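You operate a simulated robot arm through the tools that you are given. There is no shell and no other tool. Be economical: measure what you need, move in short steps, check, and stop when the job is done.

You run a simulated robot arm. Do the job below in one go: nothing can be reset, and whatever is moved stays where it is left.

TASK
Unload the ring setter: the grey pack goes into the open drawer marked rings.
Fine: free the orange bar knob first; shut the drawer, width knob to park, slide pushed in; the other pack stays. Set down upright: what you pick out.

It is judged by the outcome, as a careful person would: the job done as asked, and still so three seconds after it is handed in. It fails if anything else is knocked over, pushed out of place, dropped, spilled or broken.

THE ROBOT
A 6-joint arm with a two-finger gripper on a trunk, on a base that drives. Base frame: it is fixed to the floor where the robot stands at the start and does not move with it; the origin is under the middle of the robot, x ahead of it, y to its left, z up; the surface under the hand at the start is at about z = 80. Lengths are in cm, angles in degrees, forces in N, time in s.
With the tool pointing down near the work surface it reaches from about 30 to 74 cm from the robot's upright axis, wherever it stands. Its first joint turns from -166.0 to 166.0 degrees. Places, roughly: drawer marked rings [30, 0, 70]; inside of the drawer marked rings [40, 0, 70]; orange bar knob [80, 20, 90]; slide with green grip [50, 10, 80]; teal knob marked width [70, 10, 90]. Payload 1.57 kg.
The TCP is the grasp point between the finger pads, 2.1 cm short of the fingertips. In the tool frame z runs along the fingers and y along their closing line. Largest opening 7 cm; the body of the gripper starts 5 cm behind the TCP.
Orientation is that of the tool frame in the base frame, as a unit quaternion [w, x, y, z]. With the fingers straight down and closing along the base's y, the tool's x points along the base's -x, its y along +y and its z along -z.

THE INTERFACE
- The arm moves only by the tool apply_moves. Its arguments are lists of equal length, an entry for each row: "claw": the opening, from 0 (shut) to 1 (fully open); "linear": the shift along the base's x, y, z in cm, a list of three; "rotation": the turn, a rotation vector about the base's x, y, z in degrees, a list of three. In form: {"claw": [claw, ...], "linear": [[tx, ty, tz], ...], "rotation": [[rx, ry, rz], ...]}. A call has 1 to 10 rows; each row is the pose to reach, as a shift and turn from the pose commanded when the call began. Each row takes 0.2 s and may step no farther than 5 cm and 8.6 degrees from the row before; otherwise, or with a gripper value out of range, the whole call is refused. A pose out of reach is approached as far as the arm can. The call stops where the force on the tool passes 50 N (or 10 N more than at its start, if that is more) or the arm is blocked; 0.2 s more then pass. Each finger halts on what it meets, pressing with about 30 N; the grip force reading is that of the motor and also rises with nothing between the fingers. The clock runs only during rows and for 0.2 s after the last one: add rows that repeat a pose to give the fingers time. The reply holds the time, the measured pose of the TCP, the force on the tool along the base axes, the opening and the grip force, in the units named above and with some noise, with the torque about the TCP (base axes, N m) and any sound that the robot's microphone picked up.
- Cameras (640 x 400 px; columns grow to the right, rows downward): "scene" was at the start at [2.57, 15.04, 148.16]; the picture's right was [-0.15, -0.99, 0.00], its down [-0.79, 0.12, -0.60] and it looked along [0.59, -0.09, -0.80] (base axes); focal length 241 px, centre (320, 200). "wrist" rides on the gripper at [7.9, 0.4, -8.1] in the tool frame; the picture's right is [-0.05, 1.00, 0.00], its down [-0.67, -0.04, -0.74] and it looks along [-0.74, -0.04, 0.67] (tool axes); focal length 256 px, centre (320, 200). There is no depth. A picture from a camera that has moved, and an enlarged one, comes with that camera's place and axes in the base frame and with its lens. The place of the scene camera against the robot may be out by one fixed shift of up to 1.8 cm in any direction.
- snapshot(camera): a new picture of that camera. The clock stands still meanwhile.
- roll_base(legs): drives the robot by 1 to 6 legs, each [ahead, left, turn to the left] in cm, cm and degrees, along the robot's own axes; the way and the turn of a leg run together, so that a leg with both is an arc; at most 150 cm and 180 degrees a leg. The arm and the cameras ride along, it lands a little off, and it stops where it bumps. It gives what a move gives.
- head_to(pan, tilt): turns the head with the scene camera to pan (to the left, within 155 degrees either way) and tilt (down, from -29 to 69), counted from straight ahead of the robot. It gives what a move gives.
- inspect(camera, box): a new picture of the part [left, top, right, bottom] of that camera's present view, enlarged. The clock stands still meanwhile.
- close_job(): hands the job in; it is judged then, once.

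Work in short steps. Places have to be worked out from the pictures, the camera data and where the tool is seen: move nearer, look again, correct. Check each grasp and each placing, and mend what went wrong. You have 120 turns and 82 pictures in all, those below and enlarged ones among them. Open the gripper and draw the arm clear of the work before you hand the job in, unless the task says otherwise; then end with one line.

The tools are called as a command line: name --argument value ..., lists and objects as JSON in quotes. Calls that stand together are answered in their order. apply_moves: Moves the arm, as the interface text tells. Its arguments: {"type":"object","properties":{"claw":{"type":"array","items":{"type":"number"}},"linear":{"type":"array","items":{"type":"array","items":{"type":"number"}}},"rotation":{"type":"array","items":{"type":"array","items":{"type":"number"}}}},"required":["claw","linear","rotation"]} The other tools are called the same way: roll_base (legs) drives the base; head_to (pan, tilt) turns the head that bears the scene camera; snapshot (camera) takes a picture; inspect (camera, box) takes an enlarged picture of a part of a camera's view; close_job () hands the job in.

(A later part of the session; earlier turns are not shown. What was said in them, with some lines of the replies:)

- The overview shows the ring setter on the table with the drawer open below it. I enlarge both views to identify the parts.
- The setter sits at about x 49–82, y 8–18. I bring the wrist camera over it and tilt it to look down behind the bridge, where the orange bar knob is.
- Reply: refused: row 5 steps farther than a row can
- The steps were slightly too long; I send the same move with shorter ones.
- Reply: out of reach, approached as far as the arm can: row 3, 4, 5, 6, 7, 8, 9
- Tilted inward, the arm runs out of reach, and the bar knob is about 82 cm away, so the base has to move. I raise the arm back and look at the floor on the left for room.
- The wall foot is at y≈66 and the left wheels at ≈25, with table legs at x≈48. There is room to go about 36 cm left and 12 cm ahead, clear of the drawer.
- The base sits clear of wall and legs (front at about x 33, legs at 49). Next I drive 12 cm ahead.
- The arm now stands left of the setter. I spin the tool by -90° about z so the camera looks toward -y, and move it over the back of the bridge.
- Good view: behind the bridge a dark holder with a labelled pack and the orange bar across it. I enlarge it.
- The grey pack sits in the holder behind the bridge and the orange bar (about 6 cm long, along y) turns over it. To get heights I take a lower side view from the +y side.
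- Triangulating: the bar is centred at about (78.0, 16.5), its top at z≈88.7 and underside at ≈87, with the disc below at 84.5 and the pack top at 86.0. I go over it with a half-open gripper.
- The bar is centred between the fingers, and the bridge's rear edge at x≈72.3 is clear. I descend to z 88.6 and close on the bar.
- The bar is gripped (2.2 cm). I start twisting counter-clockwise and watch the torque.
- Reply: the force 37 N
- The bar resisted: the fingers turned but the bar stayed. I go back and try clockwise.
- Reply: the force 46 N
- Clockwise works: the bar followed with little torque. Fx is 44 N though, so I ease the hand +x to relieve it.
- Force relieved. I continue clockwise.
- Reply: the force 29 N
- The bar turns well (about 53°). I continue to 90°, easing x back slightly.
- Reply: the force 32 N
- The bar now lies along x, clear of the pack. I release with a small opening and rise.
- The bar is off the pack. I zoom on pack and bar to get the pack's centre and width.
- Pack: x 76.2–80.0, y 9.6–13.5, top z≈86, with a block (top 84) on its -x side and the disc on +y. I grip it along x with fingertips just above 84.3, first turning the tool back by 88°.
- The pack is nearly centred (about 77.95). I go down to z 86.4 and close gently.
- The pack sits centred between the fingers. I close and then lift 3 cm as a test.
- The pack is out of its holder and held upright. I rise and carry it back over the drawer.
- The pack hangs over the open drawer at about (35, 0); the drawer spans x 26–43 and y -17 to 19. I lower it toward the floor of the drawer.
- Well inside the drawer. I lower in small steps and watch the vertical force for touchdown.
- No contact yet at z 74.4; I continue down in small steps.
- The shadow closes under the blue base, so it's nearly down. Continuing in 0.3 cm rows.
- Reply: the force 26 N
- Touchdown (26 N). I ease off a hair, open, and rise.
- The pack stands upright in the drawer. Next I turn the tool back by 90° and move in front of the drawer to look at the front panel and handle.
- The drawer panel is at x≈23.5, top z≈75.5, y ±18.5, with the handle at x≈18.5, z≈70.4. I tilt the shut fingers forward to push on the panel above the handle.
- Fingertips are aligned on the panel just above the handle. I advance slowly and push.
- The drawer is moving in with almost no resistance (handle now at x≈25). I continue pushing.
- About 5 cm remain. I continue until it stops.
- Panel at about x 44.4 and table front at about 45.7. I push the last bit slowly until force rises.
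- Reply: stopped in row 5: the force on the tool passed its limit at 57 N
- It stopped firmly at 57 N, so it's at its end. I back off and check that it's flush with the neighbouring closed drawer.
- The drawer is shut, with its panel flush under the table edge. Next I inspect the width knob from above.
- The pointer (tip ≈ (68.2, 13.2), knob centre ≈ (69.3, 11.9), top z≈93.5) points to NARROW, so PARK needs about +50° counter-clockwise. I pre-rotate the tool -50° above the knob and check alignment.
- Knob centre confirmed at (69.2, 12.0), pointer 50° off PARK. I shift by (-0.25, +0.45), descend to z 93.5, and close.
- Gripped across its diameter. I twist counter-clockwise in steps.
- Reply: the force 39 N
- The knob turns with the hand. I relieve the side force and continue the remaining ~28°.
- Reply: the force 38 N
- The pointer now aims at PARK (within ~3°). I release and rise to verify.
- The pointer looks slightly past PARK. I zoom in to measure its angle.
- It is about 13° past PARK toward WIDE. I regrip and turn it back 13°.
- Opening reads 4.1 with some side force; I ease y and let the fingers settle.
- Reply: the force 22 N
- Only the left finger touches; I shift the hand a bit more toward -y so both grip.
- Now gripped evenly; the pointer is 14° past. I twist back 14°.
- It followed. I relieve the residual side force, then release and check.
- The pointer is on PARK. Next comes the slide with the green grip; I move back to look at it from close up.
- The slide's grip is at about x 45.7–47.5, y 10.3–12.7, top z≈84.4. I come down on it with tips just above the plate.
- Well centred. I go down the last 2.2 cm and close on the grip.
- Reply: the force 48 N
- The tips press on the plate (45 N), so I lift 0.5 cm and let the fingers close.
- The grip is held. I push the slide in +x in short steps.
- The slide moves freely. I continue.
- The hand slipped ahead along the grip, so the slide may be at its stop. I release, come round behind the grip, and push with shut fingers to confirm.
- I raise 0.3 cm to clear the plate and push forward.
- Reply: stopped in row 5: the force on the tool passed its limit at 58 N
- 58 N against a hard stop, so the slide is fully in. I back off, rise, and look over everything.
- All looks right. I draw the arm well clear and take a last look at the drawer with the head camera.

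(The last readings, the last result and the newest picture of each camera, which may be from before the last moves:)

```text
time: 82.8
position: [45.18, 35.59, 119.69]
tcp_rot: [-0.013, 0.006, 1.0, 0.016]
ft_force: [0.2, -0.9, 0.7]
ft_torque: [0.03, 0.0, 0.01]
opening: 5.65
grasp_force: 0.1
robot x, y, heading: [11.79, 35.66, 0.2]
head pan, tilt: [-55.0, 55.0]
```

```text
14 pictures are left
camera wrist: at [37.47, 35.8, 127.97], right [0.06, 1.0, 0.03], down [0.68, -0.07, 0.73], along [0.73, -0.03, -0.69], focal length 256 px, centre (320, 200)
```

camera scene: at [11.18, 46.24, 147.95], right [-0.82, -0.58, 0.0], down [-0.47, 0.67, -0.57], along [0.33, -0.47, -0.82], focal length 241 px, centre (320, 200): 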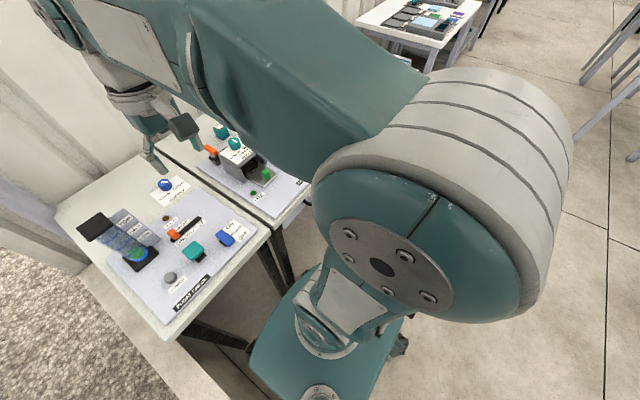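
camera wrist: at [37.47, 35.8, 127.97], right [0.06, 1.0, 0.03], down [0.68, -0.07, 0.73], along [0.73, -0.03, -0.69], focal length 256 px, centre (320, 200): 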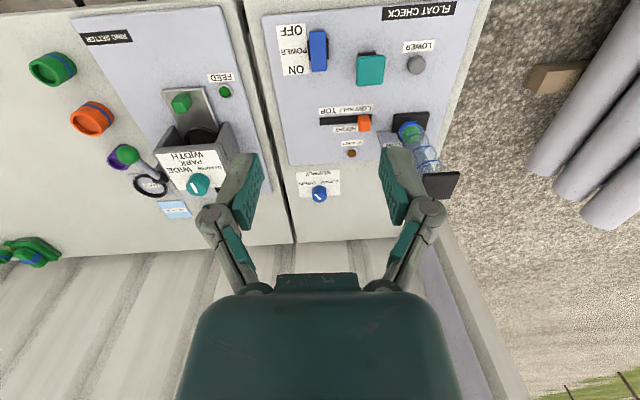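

The pack stands in the shut drawer, bar freed, knob on PARK and slide fully in, with everything else in place. I hand in.

close_job

```text
The job is handed in.
```

The ring setter is unloaded: the grey pack stands upright in the rings drawer, which is now shut. The orange bar knob was freed first, the width knob is on PARK, and the slide is pushed fully in. The other pack was left untouched.
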